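You operate a simulated robot arm through the tools that you are given. There is no shell and no other tool. Be economical: measure what you need, move in short steps, check, and stop when the job is done.

The job below is to be done with a simulated robot arm. You get a single attempt, and the scene is never put back.

Task
Put things in order on the table. At the end: the red small tomato from the table stands where the white glass stood; the white glass stands where the orange peas cup stood; the orange peas cup is on the pink coaster; the scoop with yellow handle is on the wooden board; whatever was shut is shut again. Leave all else as you found it, and nothing knocked over.

The check looks at the end state, three seconds after you hand in, the way a careful person would. Anything else that was tipped, shoved, dropped, spilled or broken makes it a failure.

Robot
A 6-joint arm with a two-finger parallel gripper, fixed in place. Base frame: the origin is at the foot of the arm, x ahead of it, y to its left, z up; the work surface is at about z = 0.76. Readings come in m, rad, newtons and seconds.
With the tool pointing down near the work surface it reaches from about 0.24 to 0.64 m from the base axis. Its first joint turns from -1.152 to 1.152 rad. Payload 2.7 kg.
The TCP is the grasp point between the finger pads, 0.023 m short of the fingertips. In the tool frame z runs along the fingers and y along their closing line. Largest opening 0.094 m; finger width 0.038, thickness 0.01; the body of the gripper, 0.054 by 0.096 m, starts 0.039 m behind the TCP.
Orientation is told as [roll, pitch, yaw] about the base's x, y, z axes, in that order, counted from this pose: with the fingers straight down and closing along the base's y, the tool's x points along the base's -x, its y along +y and its z along -z.

Tools
- The arm moves only by the tool step_arm. Its argument "series" is a list of rows, each a list of 7 numbers: the gripper command, from -1 (shut) to 1 (fully open), values between in proportion, then the shift along the tool's x, y, z in units of 300 mm (1.0 is 300 mm), then the turn, a rotation vector about the tool's x, y, z in units of 45 degrees (1.0 is 45 degrees). In form: [[fingers, x, y, z, wx, wy, wz], ...]. A call has 1 to 20 rows; each row is the pose to reach, as a shift and turn from the pose commanded when the call began, along the tool's axes at that moment. A call with a number of a shift or a turn outside -1 to 1 is refused whole. Each row takes 0.2 s and may step no farther than 0.05 m and 0.15 rad from the row before; otherwise, or with a gripper value out of range, the whole call is refused. A pose out of reach is approached as far as the arm can. The call stops where the force on the tool passes 40 N (or 10 N more than at its start, if that is more) or the arm is blocked; 0.2 s more then pass. Each finger travels about 0.045 m/s and halts on what it meets, pressing with about 29 N; the grip force reading is that of the motor and also rises with nothing between the fingers. The clock runs only during rows and for 0.2 s after the last one: add rows that repeat a pose to give the fingers time. The reply holds the time, the measured pose of the TCP, the force on the tool along the base axes, the opening and the grip force, in the units named above and with some noise.
- Cameras (640 x 400 px; columns grow to the right, rows downward): "scene" is fixed at [0.0839, -0.4292, 1.4255]; the picture's right is [0.78, -0.63, 0.00], its down [-0.35, -0.44, -0.83] and it looks along [0.52, 0.64, -0.56] (base axes); focal length 358 px, centre (320, 200). "wrist" rides on the gripper at [-0.039, 0, -0.044] in the tool frame; the picture's right is [0.00, -1.00, 0.00], its down [0.97, 0.00, -0.24] and it looks along [0.24, 0.00, 0.97] (tool axes); focal length 218 px, centre (320, 200).
- grab_frame(camera): a new picture of that camera. The clock stands still meanwhile.
- locate(camera, pixels): for up to 12 pixels [column, row] of the newest picture of that camera ("zoom" is the newest enlarged one), the place [x, y, z] in the base frame of the surface seen there, good to about 0.003 m, but the place of the scene camera against the robot may be out by one fixed shift of up to 0.025 m in any direction. The clock stands still meanwhile.
- inspect(camera, box): a new picture of the part [left, top, right, bottom] of that camera's present view, enlarged. The clock stands still meanwhile.
- sign_off(): hands the job in; it is judged then, once.

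Go step by step. Measure first, check grasps and placings, and put right what went wrong. The budget is 80 turns and 46 pictures, counting those below and the enlarged ones. Unless the task says otherwise, let go and move clear before handing in, and close with one line.

The tools are called after ">>>" as name(argument=value, ...) on one line, values as JSON. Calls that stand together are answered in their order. step_arm: Moves the arm, as the interface text tells. Its arguments: {"type":"object","properties":{"series":{"type":"array","items":{"type":"array","items":{"type":"number"}}}},"required":["series"]} The other tools are called the same way: grab_frame (camera) takes a picture; locate (camera, pixels) gives the place of the surface under pixels of a picture; inspect (camera, box) takes an enlarged picture of a part of a camera's view; sign_off () hands the job in.

At the start:

```text
clock: 0.0
ee_pos: [0.2631, 0.2415, 1.147]
tcp_rot: [0.002, -0.002, 0.0]
contact_force: [0.1, 0.2, -0.7]
grip_width: 0.0938
gripper_force: 0.0
```

scene: 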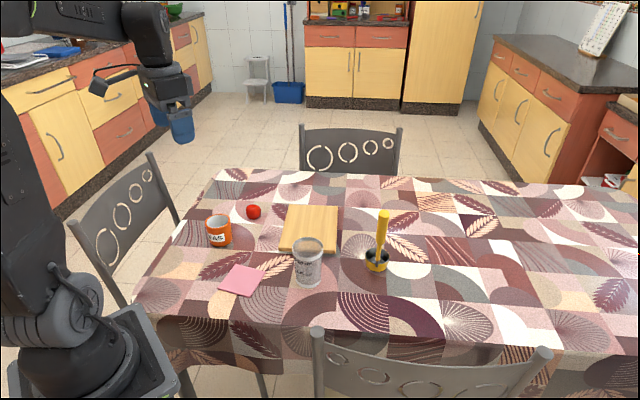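
wrist: 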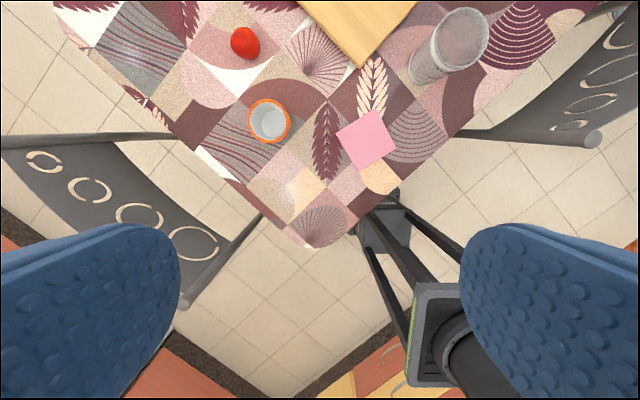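

The scene shows the peas cup (218,232), tomato (253,211), board (310,228), glass (307,262), coaster (241,280) and scoop (378,245). I'll enlarge this area and measure it.

>>> inspect(camera="scene", box=[190, 180, 430, 330])

>>> locate(camera="wrist", pixels=[[245, 43], [269, 122], [269, 104], [252, 125], [287, 125], [367, 139], [336, 128], [395, 149], [463, 35], [425, 70], [360, 66], [415, 3]])

>>> locate(camera="scene", pixels=[[253, 211], [218, 217], [218, 244], [241, 280], [307, 244], [307, 280], [310, 228], [281, 249], [336, 252], [383, 213], [377, 262], [340, 207]])

```text
2.67 times, centred on (310, 255) of scene
```

zoom: 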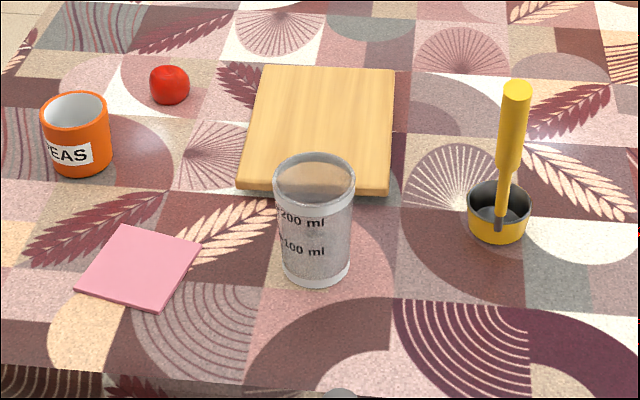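

```text
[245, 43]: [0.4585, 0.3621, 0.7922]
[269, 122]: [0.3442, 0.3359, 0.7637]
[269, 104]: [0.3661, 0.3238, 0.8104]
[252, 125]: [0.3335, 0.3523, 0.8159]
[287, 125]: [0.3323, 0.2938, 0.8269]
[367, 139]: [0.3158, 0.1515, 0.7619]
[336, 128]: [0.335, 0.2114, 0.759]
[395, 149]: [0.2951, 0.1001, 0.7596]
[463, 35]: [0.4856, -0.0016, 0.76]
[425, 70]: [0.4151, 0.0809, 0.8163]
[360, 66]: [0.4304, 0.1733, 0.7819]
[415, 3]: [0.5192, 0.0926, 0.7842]
```

```text
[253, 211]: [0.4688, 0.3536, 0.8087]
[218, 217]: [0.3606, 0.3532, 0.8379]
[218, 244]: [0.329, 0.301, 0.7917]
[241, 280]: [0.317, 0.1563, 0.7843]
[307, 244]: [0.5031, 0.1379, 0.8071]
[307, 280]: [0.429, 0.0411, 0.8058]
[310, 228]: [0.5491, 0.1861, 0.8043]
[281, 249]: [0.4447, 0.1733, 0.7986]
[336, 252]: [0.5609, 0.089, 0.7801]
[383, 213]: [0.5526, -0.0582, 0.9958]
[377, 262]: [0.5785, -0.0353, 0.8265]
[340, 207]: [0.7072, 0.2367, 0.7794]
```

The wrist view puts the table at about z 0.76, and the scene camera reads roughly 0.02 high. I'll move the wrist camera forward over the items to measure them more exactly.

>>> step_arm(series=[[1, -0.13, -0.05, 0, 0, 0, 0], [1, -0.26, -0.12, 0, 0, 0, 0], [1, -0.39, -0.2, 0, 0, 0, 0], [1, -0.5, -0.28, 0, 0, 0, 0], [1, -0.6, -0.36, 0, 0, 0, 0], [1, -0.6, -0.36, 0, 0, 0, 0]])

>>> grab_frame(camera="wrist")

```text
clock: 1.4
ee_pos: [0.444, 0.1354, 1.1481]
tcp_rot: [0.002, 0.001, 0.003]
contact_force: [0.1, 1.0, 0.5]
grip_width: 0.094
gripper_force: 0.0
```

```text
42 pictures are left
```

wrist: 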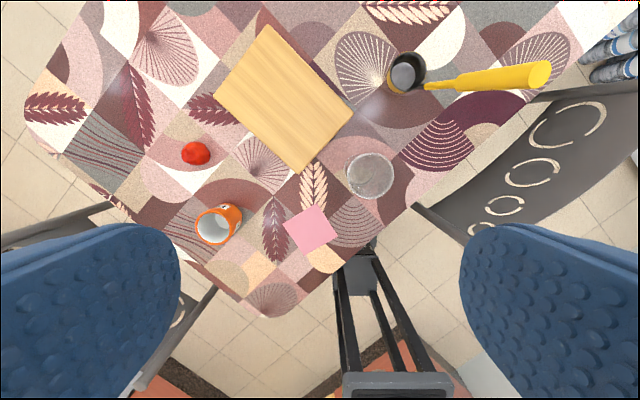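

>>> inspect(camera="wrist", box=[330, 40, 560, 220])

>>> locate(camera="wrist", pixels=[[195, 152], [196, 141], [181, 152], [210, 152], [265, 26], [352, 112], [303, 173], [215, 92], [310, 231], [370, 176], [536, 75], [405, 72]])

>>> inspect(camera="wrist", box=[170, 130, 350, 270])

```text
2.22 times, centred on (445, 130) of wrist
```

zoom: 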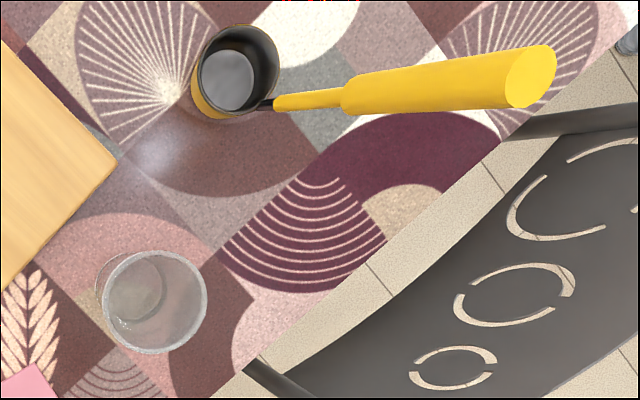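

```text
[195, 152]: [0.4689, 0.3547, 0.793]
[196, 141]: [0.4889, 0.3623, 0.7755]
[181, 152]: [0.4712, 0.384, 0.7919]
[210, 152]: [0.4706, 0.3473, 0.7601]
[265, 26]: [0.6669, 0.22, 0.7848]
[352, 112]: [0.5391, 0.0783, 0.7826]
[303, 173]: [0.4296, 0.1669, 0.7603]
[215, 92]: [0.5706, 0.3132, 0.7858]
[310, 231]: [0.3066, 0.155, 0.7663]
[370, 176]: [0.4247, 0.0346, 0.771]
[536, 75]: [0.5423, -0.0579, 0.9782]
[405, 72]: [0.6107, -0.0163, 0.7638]
```

```text
2.86 times, centred on (260, 200) of wrist
```

zoom: 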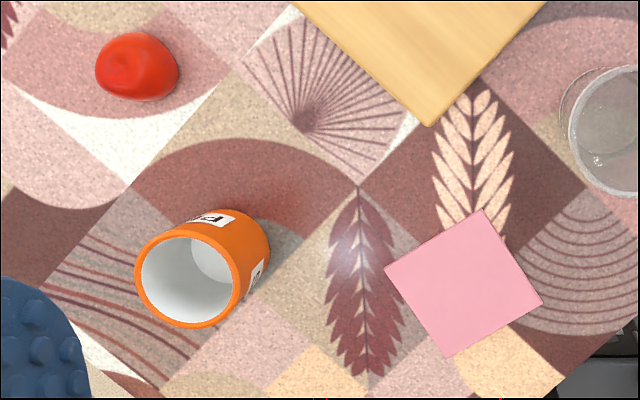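

The cup opening faces up with its axis vertical, and the table items sit at about 45°. I'll measure the scoop's handle line and the rims of the cup and glass.

>>> locate(camera="wrist", pixels=[[427, 86], [445, 84], [460, 82], [490, 77], [515, 74], [545, 72], [390, 80], [424, 68], [408, 53], [420, 92], [402, 94], [410, 80]])

>>> locate(camera="zoom", pixels=[[138, 280], [185, 325], [236, 285], [186, 233], [187, 280], [268, 240], [235, 212], [205, 275], [388, 268], [450, 356], [541, 301], [481, 210]])

>>> locate(camera="scene", pixels=[[294, 245], [307, 239], [322, 245], [307, 270], [300, 275], [315, 283], [296, 280], [320, 278]])

```text
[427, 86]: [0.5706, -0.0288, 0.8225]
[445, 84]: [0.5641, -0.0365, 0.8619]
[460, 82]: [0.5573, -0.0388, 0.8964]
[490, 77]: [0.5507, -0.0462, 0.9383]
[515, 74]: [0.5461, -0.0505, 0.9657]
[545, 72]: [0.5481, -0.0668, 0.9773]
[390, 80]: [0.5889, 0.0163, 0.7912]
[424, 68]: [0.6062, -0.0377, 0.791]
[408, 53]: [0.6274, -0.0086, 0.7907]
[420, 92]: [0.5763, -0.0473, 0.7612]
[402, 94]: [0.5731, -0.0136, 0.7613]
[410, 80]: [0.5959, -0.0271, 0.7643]
```

```text
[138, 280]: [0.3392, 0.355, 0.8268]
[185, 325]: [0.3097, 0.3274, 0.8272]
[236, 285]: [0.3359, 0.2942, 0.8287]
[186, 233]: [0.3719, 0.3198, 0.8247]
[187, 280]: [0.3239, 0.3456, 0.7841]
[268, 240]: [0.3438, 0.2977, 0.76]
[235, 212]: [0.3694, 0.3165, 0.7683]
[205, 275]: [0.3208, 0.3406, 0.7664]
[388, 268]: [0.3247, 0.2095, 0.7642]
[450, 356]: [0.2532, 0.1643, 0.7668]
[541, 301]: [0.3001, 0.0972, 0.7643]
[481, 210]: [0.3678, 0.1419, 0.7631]
```

```text
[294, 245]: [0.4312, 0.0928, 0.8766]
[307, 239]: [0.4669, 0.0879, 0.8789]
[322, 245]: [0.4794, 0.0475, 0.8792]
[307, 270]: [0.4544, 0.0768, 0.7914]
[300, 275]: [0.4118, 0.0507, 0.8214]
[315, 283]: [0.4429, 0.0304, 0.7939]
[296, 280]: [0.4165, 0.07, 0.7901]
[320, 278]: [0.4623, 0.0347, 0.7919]
```

Measured in the base frame:
- Cup centre (0.341, 0.325), rim z 0.827, diameter about 0.062.
- Coaster centre (0.311, 0.153).
- Glass about (0.437, 0.055), rim z about 0.857.
- Tomato about (0.469, 0.366).
- Board centre (0.552, 0.195).
- Scoop handle leans toward (-x, -y).

I'll move above the cup.

>>> step_arm(series=[[1, 0.05, 0.09, 0.1, 0, 0, 0], [1, 0.1, 0.18, 0.2, 0, 0, 0], [1, 0.15, 0.27, 0.3, 0, 0, 0], [1, 0.2, 0.36, 0.4, 0, 0, 0], [1, 0.25, 0.45, 0.5, 0, 0, 0], [1, 0.3, 0.54, 0.6, 0, 0, 0], [1, 0.345, 0.63, 0.7, 0, 0, 0], [1, 0.345, 0.63, 0.7, 0, 0, 0]])

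>>> grab_frame(camera="wrist")

```text
clock: 3.2
ee_pos: [0.3379, 0.3252, 0.939]
tcp_rot: [0.001, 0.001, 0.0]
contact_force: [-0.2, 0.1, -0.5]
grip_width: 0.094
gripper_force: 0.1
```

```text
39 pictures are left
```

wrist: 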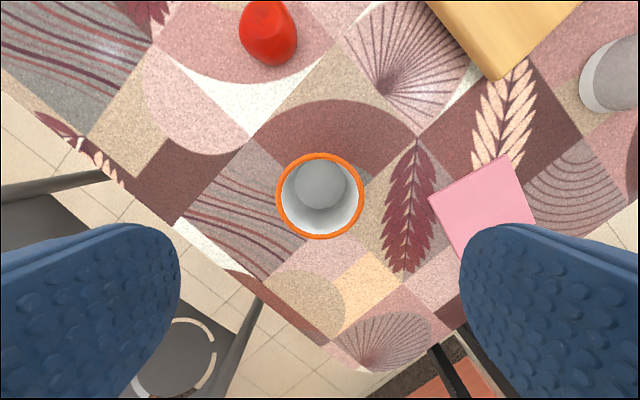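

The cup rim is centred at (320,196), which puts it at (0.3415, 0.325), well aligned. I'll go straight down and close on it.

>>> step_arm(series=[[1, -0.01, 0, 0.13, 0, 0, 0], [1, -0.01, 0, 0.26, 0, 0, 0], [1, -0.01, 0, 0.38, 0, 0, 0], [1, -0.01, 0, 0.487, 0, 0, 0], [1, -0.01, 0, 0.487, 0, 0, 0], [-1, -0.01, 0, 0.487, 0, 0, 0], [-1, -0.01, 0, 0.487, 0, 0, 0], [-1, -0.01, 0, 0.487, 0, 0, 0], [-1, -0.01, 0, 0.487, 0, 0, 0]])

```text
clock: 5.2
ee_pos: [0.3422, 0.3234, 0.7891]
tcp_rot: [-0.002, -0.001, 0.002]
contact_force: [0.5, 0.1, 0.2]
grip_width: 0.0639
gripper_force: 29.6
```

The opening is 0.064 m at 29.6 N, so the cup is held. I'll lift it and carry it over the coaster.

>>> step_arm(series=[[-1, 0, 0, -0.1, 0, 0, 0], [-1, 0, 0, -0.2, 0, 0, 0], [-1, 0.02, -0.11, -0.25, 0, 0, 0], [-1, 0.04, -0.23, -0.25, 0, 0, 0], [-1, 0.06, -0.35, -0.25, 0, 0, 0], [-1, 0.08, -0.47, -0.25, 0, 0, 0], [-1, 0.1, -0.567, -0.25, 0, 0, 0], [-1, 0.1, -0.567, -0.25, 0, 0, 0]])

>>> grab_frame(camera="wrist")

>>> grab_frame(camera="scene")

```text
clock: 7.0
ee_pos: [0.3138, 0.1534, 0.865]
tcp_rot: [0.002, 0.001, 0.0]
contact_force: [-0.2, 0.4, -1.8]
grip_width: 0.0641
gripper_force: 29.0
```

```text
38 pictures are left
```

wrist: 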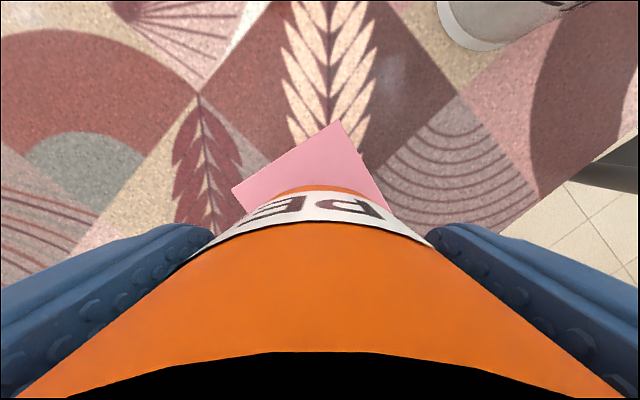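

```text
37 pictures are left
```

scene: 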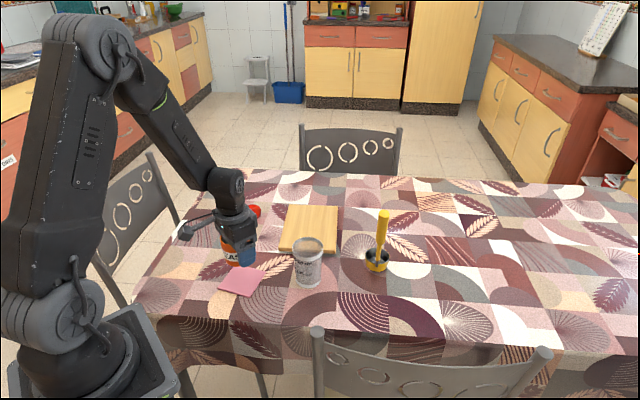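

The visible coaster corners (340,120) and (233,188) agree with a centre of (0.312, 0.153), so the cup is over it. I'll lower it until it touches.

>>> step_arm(series=[[-1, 0.005, 0, 0.1, 0, 0, 0], [-1, 0.005, 0, 0.18, 0, 0, 0], [-1, 0.005, 0, 0.21, 0, 0, 0], [-1, 0.005, 0, 0.225, 0, 0, 0], [-1, 0.005, 0, 0.235, 0, 0, 0], [-1, 0.005, 0, 0.235, 0, 0, 0]])

```text
clock: 8.4
ee_pos: [0.3121, 0.1546, 0.7932]
tcp_rot: [0.001, -0.001, 0.003]
contact_force: [-0.1, -0.6, 4.2]
grip_width: 0.0639
gripper_force: 29.0
```

The vertical force rose to 4.2 N, so the cup is touching the coaster. I'll let go and rise.

>>> step_arm(series=[[0, 0, 0, 0, 0, 0, 0], [1, 0, 0, 0, 0, 0, 0], [1, 0, 0, 0, 0, 0, 0], [1, 0, 0, -0.1, 0, 0, 0], [1, 0, 0, -0.25, 0, 0, 0], [1, 0, 0, -0.4, 0, 0, 0], [1, 0, 0, -0.5, 0, 0, 0], [1, 0, 0, -0.5, 0, 0, 0]])

>>> grab_frame(camera="wrist")

```text
clock: 10.2
ee_pos: [0.3086, 0.1547, 0.9458]
tcp_rot: [0.0, -0.001, 0.001]
contact_force: [0.1, -0.2, -0.9]
grip_width: 0.0939
gripper_force: 0.0
```

```text
36 pictures are left
```

wrist: 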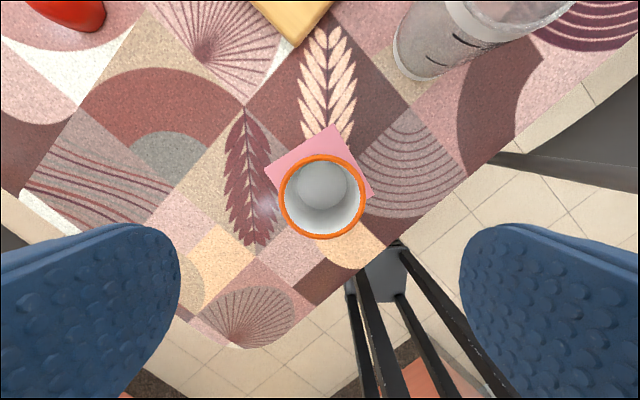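

The cup sits on the coaster at (322,197). Now I'll hover over the glass.

>>> step_arm(series=[[1, 0, 0, -0.13, 0, 0, 0], [1, -0.11, -0.08, -0.13, 0, 0, 0], [1, -0.22, -0.17, -0.13, 0, 0, 0], [1, -0.33, -0.25, -0.13, 0, 0, 0], [1, -0.423, -0.333, -0.13, 0, 0, 0], [1, -0.423, -0.333, -0.13, 0, 0, 0]])

>>> grab_frame(camera="wrist")

```text
clock: 11.6
ee_pos: [0.4366, 0.0567, 0.9833]
tcp_rot: [0.002, 0.001, 0.003]
contact_force: [-0.6, -0.2, -0.4]
grip_width: 0.0939
gripper_force: 0.1
```

```text
35 pictures are left
```

wrist: 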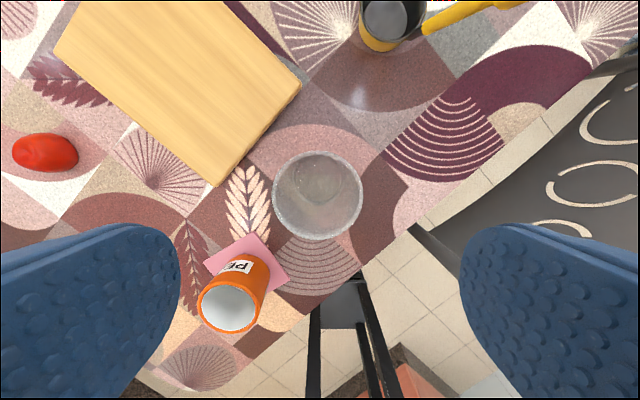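

The glass rim is centred at (318,195), so its centre is about (0.437, 0.056). I'll go down and grip below the rim.

>>> step_arm(series=[[1, 0, 0, 0.15, 0, 0, 0], [1, 0, 0, 0.3, 0, 0, 0], [1, 0, 0, 0.42, 0, 0, 0], [1, 0, 0, 0.515, 0, 0, 0], [1, 0, 0, 0.515, 0, 0, 0], [-1, 0, 0, 0.515, 0, 0, 0], [-1, 0, 0, 0.515, 0, 0, 0], [-1, 0, 0, 0.515, 0, 0, 0], [-1, 0, 0, 0.515, 0, 0, 0]])

```text
clock: 13.6
ee_pos: [0.4374, 0.0529, 0.8282]
tcp_rot: [0.0, 0.002, 0.0]
contact_force: [-1.4, 0.3, -0.4]
grip_width: 0.0701
gripper_force: 28.5
```

The opening is 0.070 m, so the glass is held. I'll lift it above the cup's height and carry it to where the cup stood.

>>> step_arm(series=[[-1, 0, 0, -0.1, 0, 0, 0], [-1, 0, 0, -0.22, 0, 0, 0], [-1, 0, 0, -0.34, 0, 0, 0], [-1, 0.04, 0.11, -0.34, 0, 0, 0], [-1, 0.08, 0.22, -0.34, 0, 0, 0], [-1, 0.12, 0.33, -0.34, 0, 0, 0], [-1, 0.16, 0.44, -0.34, 0, 0, 0], [-1, 0.2, 0.55, -0.34, 0, 0, 0], [-1, 0.24, 0.66, -0.34, 0, 0, 0], [-1, 0.28, 0.77, -0.34, 0, 0, 0], [-1, 0.31, 0.86, -0.34, 0, 0, 0], [-1, 0.32, 0.902, -0.34, 0, 0, 0], [-1, 0.32, 0.902, -0.34, 0, 0, 0]])

>>> grab_frame(camera="scene")

```text
clock: 16.4
ee_pos: [0.3418, 0.3262, 0.9304]
tcp_rot: [0.0, 0.001, 0.003]
contact_force: [-0.4, 0.4, -1.1]
grip_width: 0.0702
gripper_force: 29.5
```

```text
34 pictures are left
```

scene: 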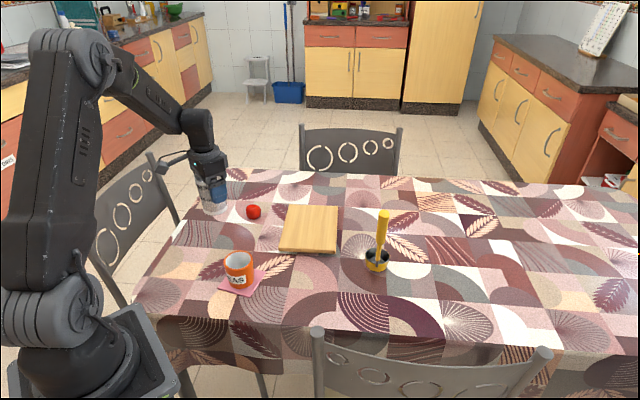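

The glass is over the cup's old spot, and the cup stands upright on the coaster at (240,270). I'll lower the glass by as much as I lifted it.

>>> step_arm(series=[[-1, 0, 0, 0.12, 0, 0, 0], [-1, 0, 0, 0.24, 0, 0, 0], [-1, 0, 0, 0.31, 0, 0, 0], [-1, 0, 0, 0.33, 0, 0, 0], [-1, 0, 0, 0.34, 0, 0, 0], [-1, 0, 0, 0.34, 0, 0, 0]])

```text
clock: 17.8
ee_pos: [0.3428, 0.3244, 0.8279]
tcp_rot: [0.002, 0.0, 0.003]
contact_force: [0.6, -0.7, -1.3]
grip_width: 0.07
gripper_force: 29.6
```

There's no contact force yet, so I'll ease it down another 2 to 3 mm and stop at touch.

>>> step_arm(series=[[-1, 0, 0, 0.003, 0, 0, 0], [-1, 0, 0, 0.006, 0, 0, 0], [-1, 0, 0, 0.006, 0, 0, 0]])

```text
clock: 18.6
ee_pos: [0.342, 0.3248, 0.828]
tcp_rot: [0.001, 0.0, 0.002]
contact_force: [0.1, -1.0, -1.9]
grip_width: 0.07
gripper_force: 29.5
```

>>> step_arm(series=[[-1, 0, 0, 0.004, 0, 0, 0], [-1, 0, 0, 0.008, 0, 0, 0], [-1, 0, 0, 0.008, 0, 0, 0]])

>>> inspect(camera="scene", box=[170, 170, 270, 250])

```text
clock: 19.4
ee_pos: [0.3426, 0.3257, 0.8264]
tcp_rot: [0.003, -0.004, 0.003]
contact_force: [-3.4, 4.9, 15.7]
grip_width: 0.0697
gripper_force: 28.7
```

```text
5.00 times, centred on (220, 210) of scene
```

zoom: 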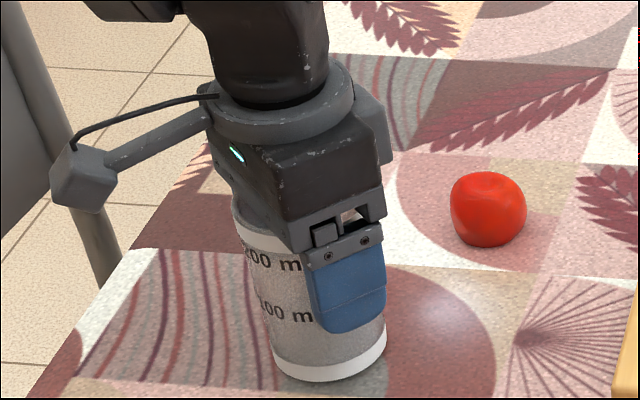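

Contact now reads 15.7 N, so the glass rests on the table. I'll back off 1 mm, release and rise.

>>> step_arm(series=[[-1, 0, 0, -0.004, 0, 0, 0], [0.7, 0, 0, -0.004, 0, 0, 0], [1, 0, 0, -0.004, 0, 0, 0], [1, 0, 0, -0.004, 0, 0, 0], [1, 0, 0, -0.1, 0, 0, 0], [1, 0, 0, -0.25, 0, 0, 0], [1, 0, 0, -0.4, 0, 0, 0], [1, 0, 0, -0.5, 0, 0, 0], [1, 0, 0, -0.5, 0, 0, 0]])

>>> grab_frame(camera="wrist")

```text
clock: 21.4
ee_pos: [0.3426, 0.3234, 0.9764]
tcp_rot: [0.0, 0.0, 0.001]
contact_force: [-0.1, 0.3, -0.4]
grip_width: 0.0936
gripper_force: 0.0
```

```text
32 pictures are left
```

wrist: 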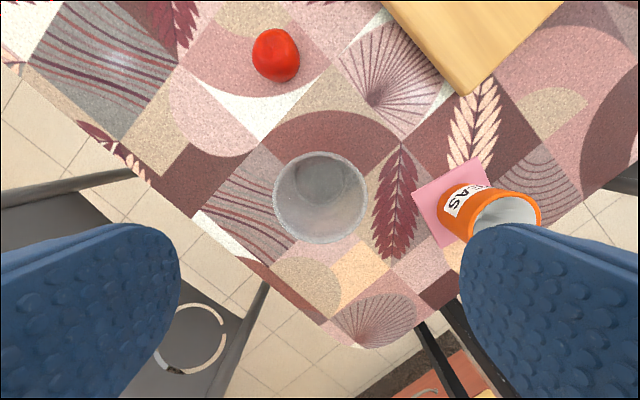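

The glass stands upright at (320,197), and the tomato at (276,55) works out to (0.467, 0.367). I'll hover above it.

>>> step_arm(series=[[1, -0.14, 0.05, 0, 0, 0, 0], [1, -0.28, 0.1, 0, 0, 0, 0], [1, -0.417, 0.143, 0, 0, 0, 0], [1, -0.417, 0.143, 0.13, 0, 0, 0], [1, -0.417, 0.143, 0.25, 0, 0, 0], [1, -0.417, 0.143, 0.25, 0, 0, 0]])

>>> grab_frame(camera="wrist")

```text
clock: 22.8
ee_pos: [0.4674, 0.3679, 0.9022]
tcp_rot: [0.001, -0.001, 0.001]
contact_force: [-1.2, -0.5, 0.1]
grip_width: 0.0943
gripper_force: 0.1
```

```text
31 pictures are left
```

wrist: 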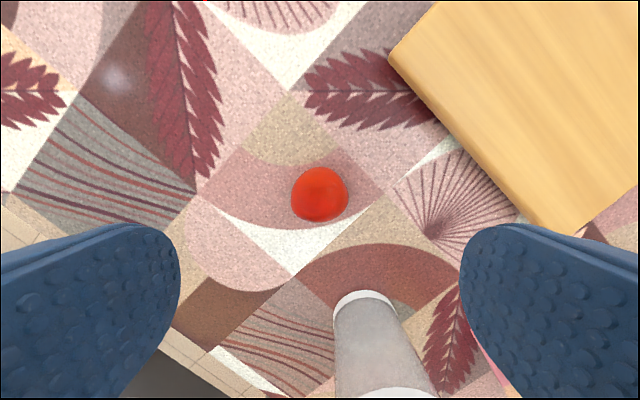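

The tomato is centred at (320,194), about 0.043 m wide at (0.469, 0.367). I'll go down, keeping the fingertips clear of the cloth, and close gently.

>>> step_arm(series=[[1, -0.006, 0, 0.14, 0, 0, 0], [1, -0.006, 0, 0.28, 0, 0, 0], [1, -0.006, 0, 0.375, 0, 0, 0], [1, -0.006, 0, 0.375, 0, 0, 0], [-0.2, -0.006, 0, 0.375, 0, 0, 0], [-0.2, -0.006, 0, 0.375, 0, 0, 0], [-0.2, -0.006, 0, 0.375, 0, 0, 0], [-0.2, -0.006, 0, 0.375, 0, 0, 0], [-0.2, -0.006, 0, 0.375, 0, 0, 0]])

```text
clock: 24.8
ee_pos: [0.4707, 0.3665, 0.787]
tcp_rot: [0.001, -0.001, 0.002]
contact_force: [0.9, 0.6, 0.6]
grip_width: 0.0439
gripper_force: 29.0
```

The tomato is held at 0.044 m. I'll lift it and carry it toward the glass's old place.

>>> step_arm(series=[[-0.2, 0, 0, -0.12, 0, 0, 0], [-0.2, 0, 0, -0.24, 0, 0, 0], [-0.2, 0, -0.05, -0.34, 0, 0, 0], [-0.2, 0.02, -0.18, -0.34, 0, 0, 0], [-0.2, 0.04, -0.32, -0.34, 0, 0, 0], [-0.2, 0.05, -0.46, -0.34, 0, 0, 0], [-0.2, 0.07, -0.6, -0.34, 0, 0, 0], [-0.2, 0.09, -0.74, -0.34, 0, 0, 0], [-0.2, 0.1, -0.88, -0.34, 0, 0, 0], [-0.2, 0.107, -0.98, -0.34, 0, 0, 0], [-0.2, 0.107, -0.98, -0.34, 0, 0, 0]])

```text
clock: 27.2
ee_pos: [0.439, 0.0711, 0.891]
tcp_rot: [0.002, 0.0, 0.002]
contact_force: [0.3, 0.5, -0.7]
grip_width: 0.0439
gripper_force: 28.7
```

Tracking the commanded poses, the glass was gripped at (0.438, 0.0525), so I still have 0.02 m to go in y. Then I'll lower to the grasp height.

>>> step_arm(series=[[-0.2, -0.004, -0.065, 0, 0, 0, 0], [-0.2, -0.004, -0.065, 0.13, 0, 0, 0], [-0.2, -0.004, -0.065, 0.25, 0, 0, 0], [-0.2, -0.004, -0.065, 0.31, 0, 0, 0], [-0.2, -0.004, -0.065, 0.332, 0, 0, 0], [-0.2, -0.004, -0.065, 0.34, 0, 0, 0], [-0.2, -0.004, -0.065, 0.34, 0, 0, 0]])

```text
clock: 28.8
ee_pos: [0.4382, 0.0553, 0.7874]
tcp_rot: [0.002, 0.0, 0.002]
contact_force: [-6.2, -3.8, 19.2]
grip_width: 0.0442
gripper_force: 28.3
```

Contact is 19 N, so the tomato is on the cloth. I'll ease up 1 mm, release and rise.

>>> step_arm(series=[[-0.2, 0, 0, -0.004, 0, 0, 0], [0.2, 0, 0, -0.004, 0, 0, 0], [1, 0, 0, -0.004, 0, 0, 0], [1, 0, 0, -0.004, 0, 0, 0], [1, 0, 0, -0.004, 0, 0, 0], [1, 0, 0, -0.1, 0, 0, 0], [1, 0, 0, -0.25, 0, 0, 0], [1, 0, 0, -0.4, 0, 0, 0], [1, 0, 0, -0.4, 0, 0, 0]])

>>> grab_frame(camera="wrist")

```text
clock: 30.8
ee_pos: [0.4387, 0.053, 0.9056]
tcp_rot: [0.0, 0.0, -0.001]
contact_force: [0.6, 0.0, 0.2]
grip_width: 0.0941
gripper_force: 0.1
```

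```text
30 pictures are left
```

wrist: 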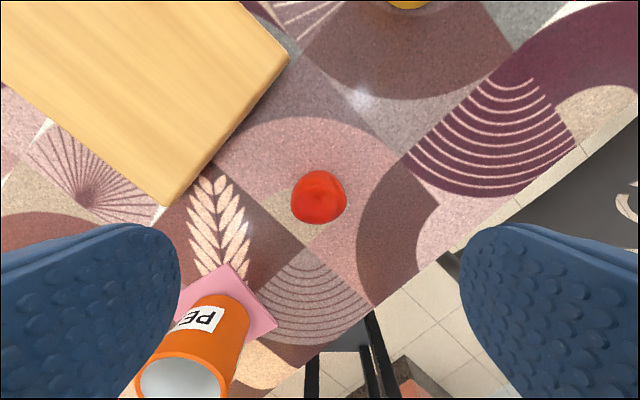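

The tomato sits at (319,197) in the glass's old place. Next I'll rise and go above the scoop's handle.

>>> step_arm(series=[[1, 0, 0, -0.15, 0, 0, 0], [1, 0, 0, -0.3, 0, 0, 0], [1, 0, 0, -0.45, 0, 0, 0], [1, 0, 0, -0.6, 0, 0, 0], [1, -0.11, -0.11, -0.6, 0, 0, 0], [1, -0.22, -0.22, -0.6, 0, 0, 0], [1, -0.3, -0.35, -0.6, 0, 0, 0], [1, -0.3, -0.35, -0.6, 0, 0, 0]])

>>> grab_frame(camera="wrist")

```text
clock: 32.6
ee_pos: [0.5304, -0.052, 1.0876]
tcp_rot: [0.002, -0.001, 0.003]
contact_force: [-0.4, -0.6, -0.4]
grip_width: 0.0939
gripper_force: 0.1
```

```text
29 pictures are left
```

wrist: 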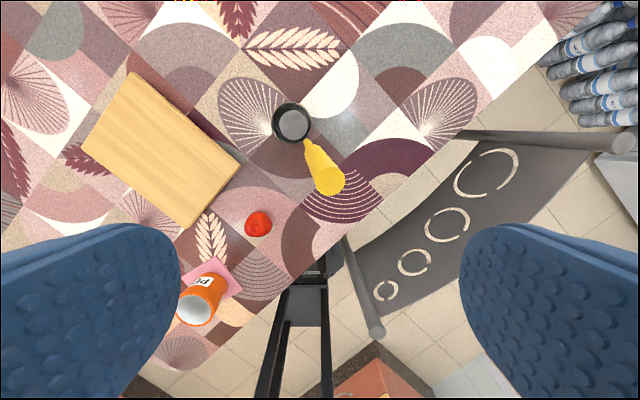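

>>> inspect(camera="wrist", box=[256, 90, 376, 210])

>>> locate(camera="wrist", pixels=[[331, 181], [331, 194], [318, 185], [344, 176], [325, 168], [318, 155], [308, 142], [274, 124], [310, 120], [292, 103], [292, 142], [292, 124]])

```text
3.33 times, centred on (316, 150) of wrist
```

zoom: 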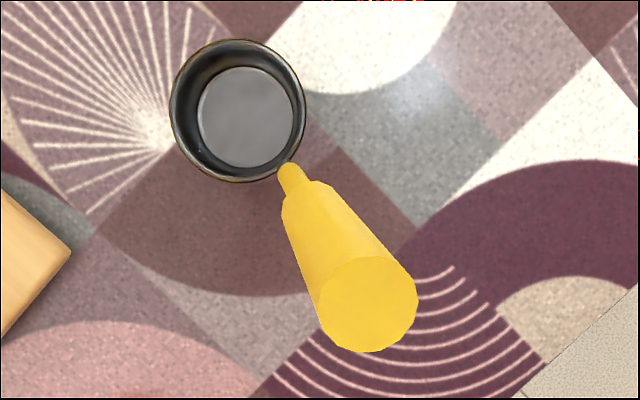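

```text
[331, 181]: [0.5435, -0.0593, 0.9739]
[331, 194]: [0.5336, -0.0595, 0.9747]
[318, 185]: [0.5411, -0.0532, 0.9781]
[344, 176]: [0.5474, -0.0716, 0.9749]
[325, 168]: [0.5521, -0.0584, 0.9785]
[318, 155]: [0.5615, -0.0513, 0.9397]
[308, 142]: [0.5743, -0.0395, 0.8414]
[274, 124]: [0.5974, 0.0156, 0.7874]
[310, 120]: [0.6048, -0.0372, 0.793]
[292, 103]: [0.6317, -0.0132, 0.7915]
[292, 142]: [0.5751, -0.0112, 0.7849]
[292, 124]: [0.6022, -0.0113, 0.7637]
```

The bowl is centred at (0.602, -0.011) and the handle top at (0.5425, -0.060, 0.975), a lean of about 15°. I'll turn so the fingers close across the lean plane and centre on the handle at z 0.95.

>>> step_arm(series=[[1, -0.015, -0.003, 0, 0, 0, -0.17], [1, -0.03, -0.006, 0, 0, 0, -0.34], [1, -0.045, -0.009, 0, 0, 0, -0.51], [1, -0.06, -0.011, 0, 0, 0, -0.68], [1, -0.065, -0.011, 0, 0, 0, -0.8], [1, -0.065, -0.011, 0, 0, 0, -0.878], [1, -0.065, -0.011, 0, 0, 0, -0.878]])

>>> grab_frame(camera="wrist")

```text
clock: 34.2
ee_pos: [0.5484, -0.0549, 1.0894]
tcp_rot: [0.001, 0.0, 0.691]
contact_force: [0.8, 0.4, 0.1]
grip_width: 0.0941
gripper_force: 0.0
```

```text
27 pictures are left
```

wrist: 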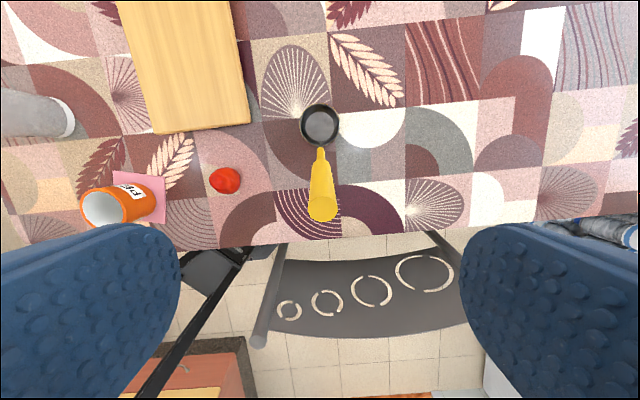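

The handle runs straight down the image at column 320, centred between the fingers. I'll go down to z 0.95 and close.

>>> step_arm(series=[[1, 0, 0, 0.12, 0, 0, 0], [1, 0, 0, 0.24, 0, 0, 0], [1, 0, 0, 0.35, 0, 0, 0], [1, 0, 0, 0.46, 0, 0, 0], [1, 0, 0, 0.46, 0, 0, 0], [-1, 0, 0, 0.46, 0, 0, 0], [-1, 0, 0, 0.46, 0, 0, 0], [-1, 0, 0, 0.46, 0, 0, 0], [-1, 0, 0, 0.46, 0, 0, 0], [-1, 0, 0, 0.46, 0, 0, 0], [-1, 0, 0, 0.46, 0, 0, 0]])

>>> grab_frame(camera="scene")

```text
clock: 36.6
ee_pos: [0.5477, -0.0546, 0.9519]
tcp_rot: [0.0, 0.0, 0.692]
contact_force: [0.5, -1.8, -0.2]
grip_width: 0.0245
gripper_force: 28.9
```

```text
26 pictures are left
```

scene: 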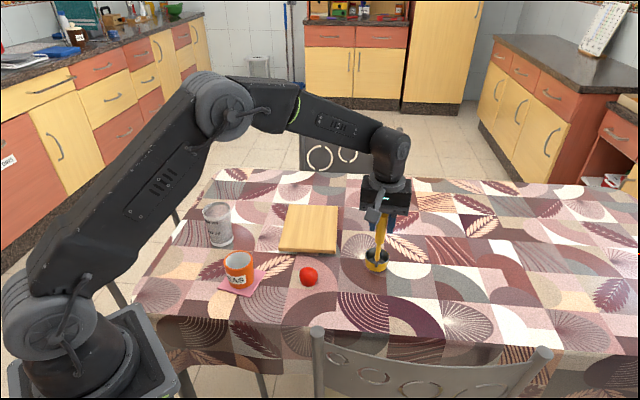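

The handle is held at 0.0245 m opening. I'll lift straight up and check that the scoop doesn't swing.

>>> step_arm(series=[[-1, 0, 0, -0.03, 0, 0, 0], [-1, 0, 0, -0.1, 0, 0, 0], [-1, 0, 0, -0.2, 0, 0, 0], [-1, 0, 0, -0.28, 0, 0, 0], [-1, 0, 0, -0.28, 0, 0, 0]])

>>> inspect(camera="scene", box=[280, 150, 440, 290])

```text
clock: 37.8
ee_pos: [0.5485, -0.0554, 1.0334]
tcp_rot: [0.001, -0.002, 0.691]
contact_force: [-1.1, 0.0, -1.3]
grip_width: 0.0247
gripper_force: 29.1
```

```text
2.86 times, centred on (360, 220) of scene
```

zoom: 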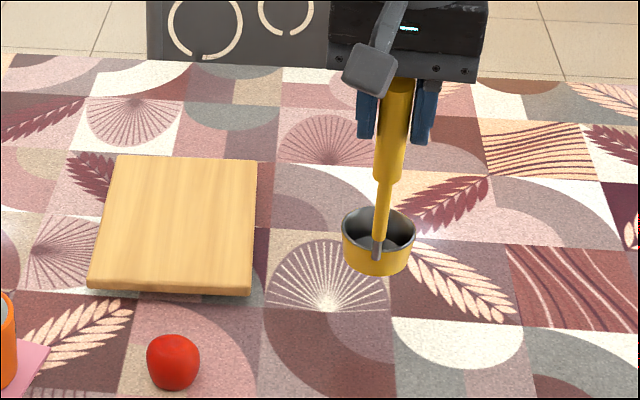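

The scoop hangs level and steady. I'll carry it over the middle of the board.

>>> step_arm(series=[[-1, -0.06, 0.12, 0, 0, 0, 0], [-1, -0.12, 0.25, 0, 0, 0, 0], [-1, -0.18, 0.38, 0, 0, 0, 0], [-1, -0.24, 0.5, 0, 0, 0, 0], [-1, -0.29, 0.6, 0, 0, 0, 0], [-1, -0.309, 0.636, 0, 0, 0, 0], [-1, -0.309, 0.636, 0, 0, 0, 0]])

>>> grab_frame(camera="wrist")

>>> inspect(camera="scene", box=[230, 140, 390, 280])

```text
clock: 39.4
ee_pos: [0.4979, 0.1527, 1.0343]
tcp_rot: [0.001, 0.001, 0.692]
contact_force: [0.3, 0.1, -1.6]
grip_width: 0.0248
gripper_force: 28.8
```

```text
24 pictures are left
```

wrist: 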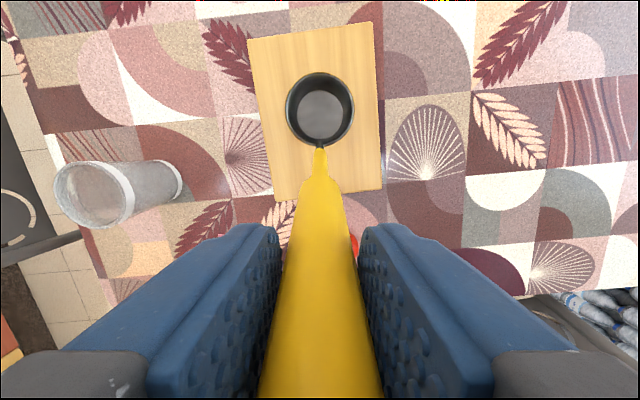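

```text
2.86 times, centred on (310, 210) of scene
```

zoom: 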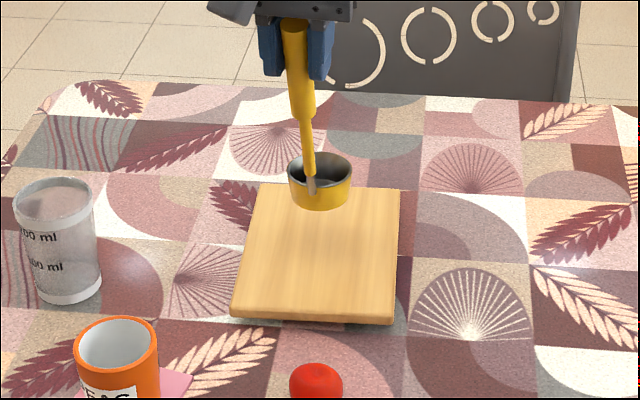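

The bowl is centred over the board. I'll lower it, and the final steps will be small.

>>> step_arm(series=[[-1, 0, 0, 0.08, 0, 0, 0], [-1, 0, 0, 0.14, 0, 0, 0], [-1, 0, 0, 0.175, 0, 0, 0], [-1, 0, 0, 0.188, 0, 0, 0], [-1, 0, 0, 0.194, 0, 0, 0], [-1, 0, 0, 0.194, 0, 0, 0]])

```text
clock: 40.8
ee_pos: [0.4963, 0.1514, 0.9769]
tcp_rot: [0.0, -0.002, 0.69]
contact_force: [-2.7, -0.3, 10.6]
grip_width: 0.0246
gripper_force: 29.3
```

Contact is 10.6 N. I'll ease off slightly and look before releasing.

>>> step_arm(series=[[-1, 0, 0, -0.002, 0, 0, 0], [-1, 0, 0, -0.002, 0, 0, 0]])

>>> inspect(camera="scene", box=[270, 170, 350, 260])

```text
clock: 41.4
ee_pos: [0.497, 0.1516, 0.9763]
tcp_rot: [0.002, -0.001, 0.69]
contact_force: [-2.5, 0.4, 8.1]
grip_width: 0.0244
gripper_force: 29.4
```

```text
4.44 times, centred on (310, 215) of scene
```

zoom: 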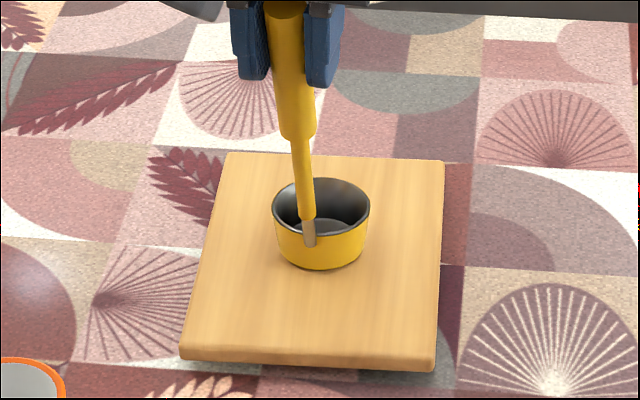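

The bowl sits flat on the board. I'll open slowly, wait a moment and rise clear of the handle.

>>> step_arm(series=[[-0.3, 0, 0, -0.003, 0, 0, 0], [0.2, 0, 0, -0.003, 0, 0, 0], [0.6, 0, 0, -0.003, 0, 0, 0], [1, 0, 0, -0.003, 0, 0, 0], [1, 0, 0, -0.003, 0, 0, 0], [1, 0, 0, -0.003, 0, 0, 0], [1, 0, 0, -0.1, 0, 0, 0], [1, 0, 0, -0.25, 0, 0, 0], [1, 0, 0, -0.4, 0, 0, 0], [1, 0, 0, -0.5, 0, 0, 0], [1, 0, 0, -0.5, 0, 0, 0]])

>>> grab_frame(camera="wrist")

>>> grab_frame(camera="scene")

```text
clock: 43.8
ee_pos: [0.4992, 0.1525, 1.1263]
tcp_rot: [-0.001, 0.0, 0.69]
contact_force: [-0.2, 0.4, -0.5]
grip_width: 0.094
gripper_force: 0.1
```

```text
21 pictures are left
```

wrist: 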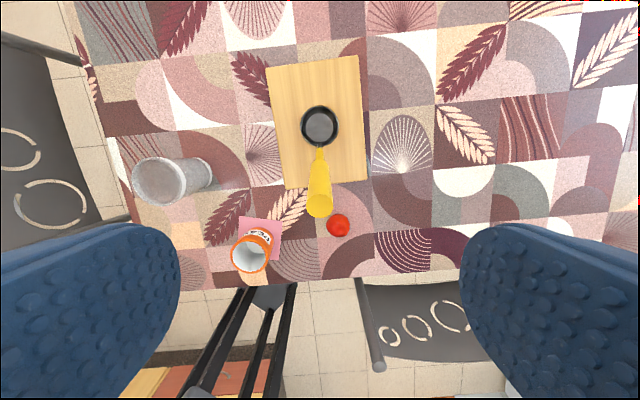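

```text
20 pictures are left
```

scene: 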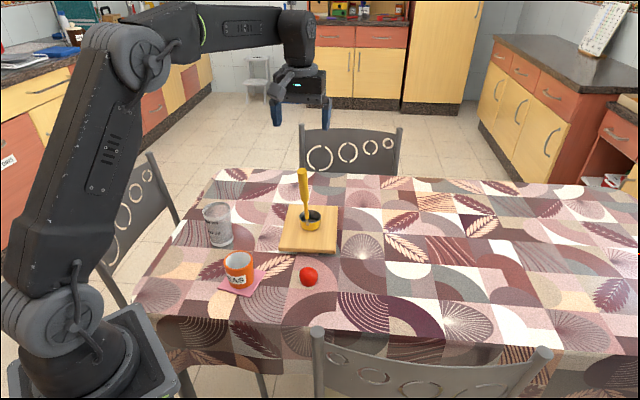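

The scoop stands on the board (310,222), the cup is on the coaster (240,270), the glass is at the cup's old spot (218,225) and the tomato is where the glass stood (308,276). Everything is upright, no doors or lids were opened, and the gripper is clear, so I'll hand in.

>>> sign_off()

```text
The job is handed in.
```

The tomato, glass, peas cup and scoop are all in their requested places and standing upright in the last pictures, nothing shut was opened, and the job is handed in.
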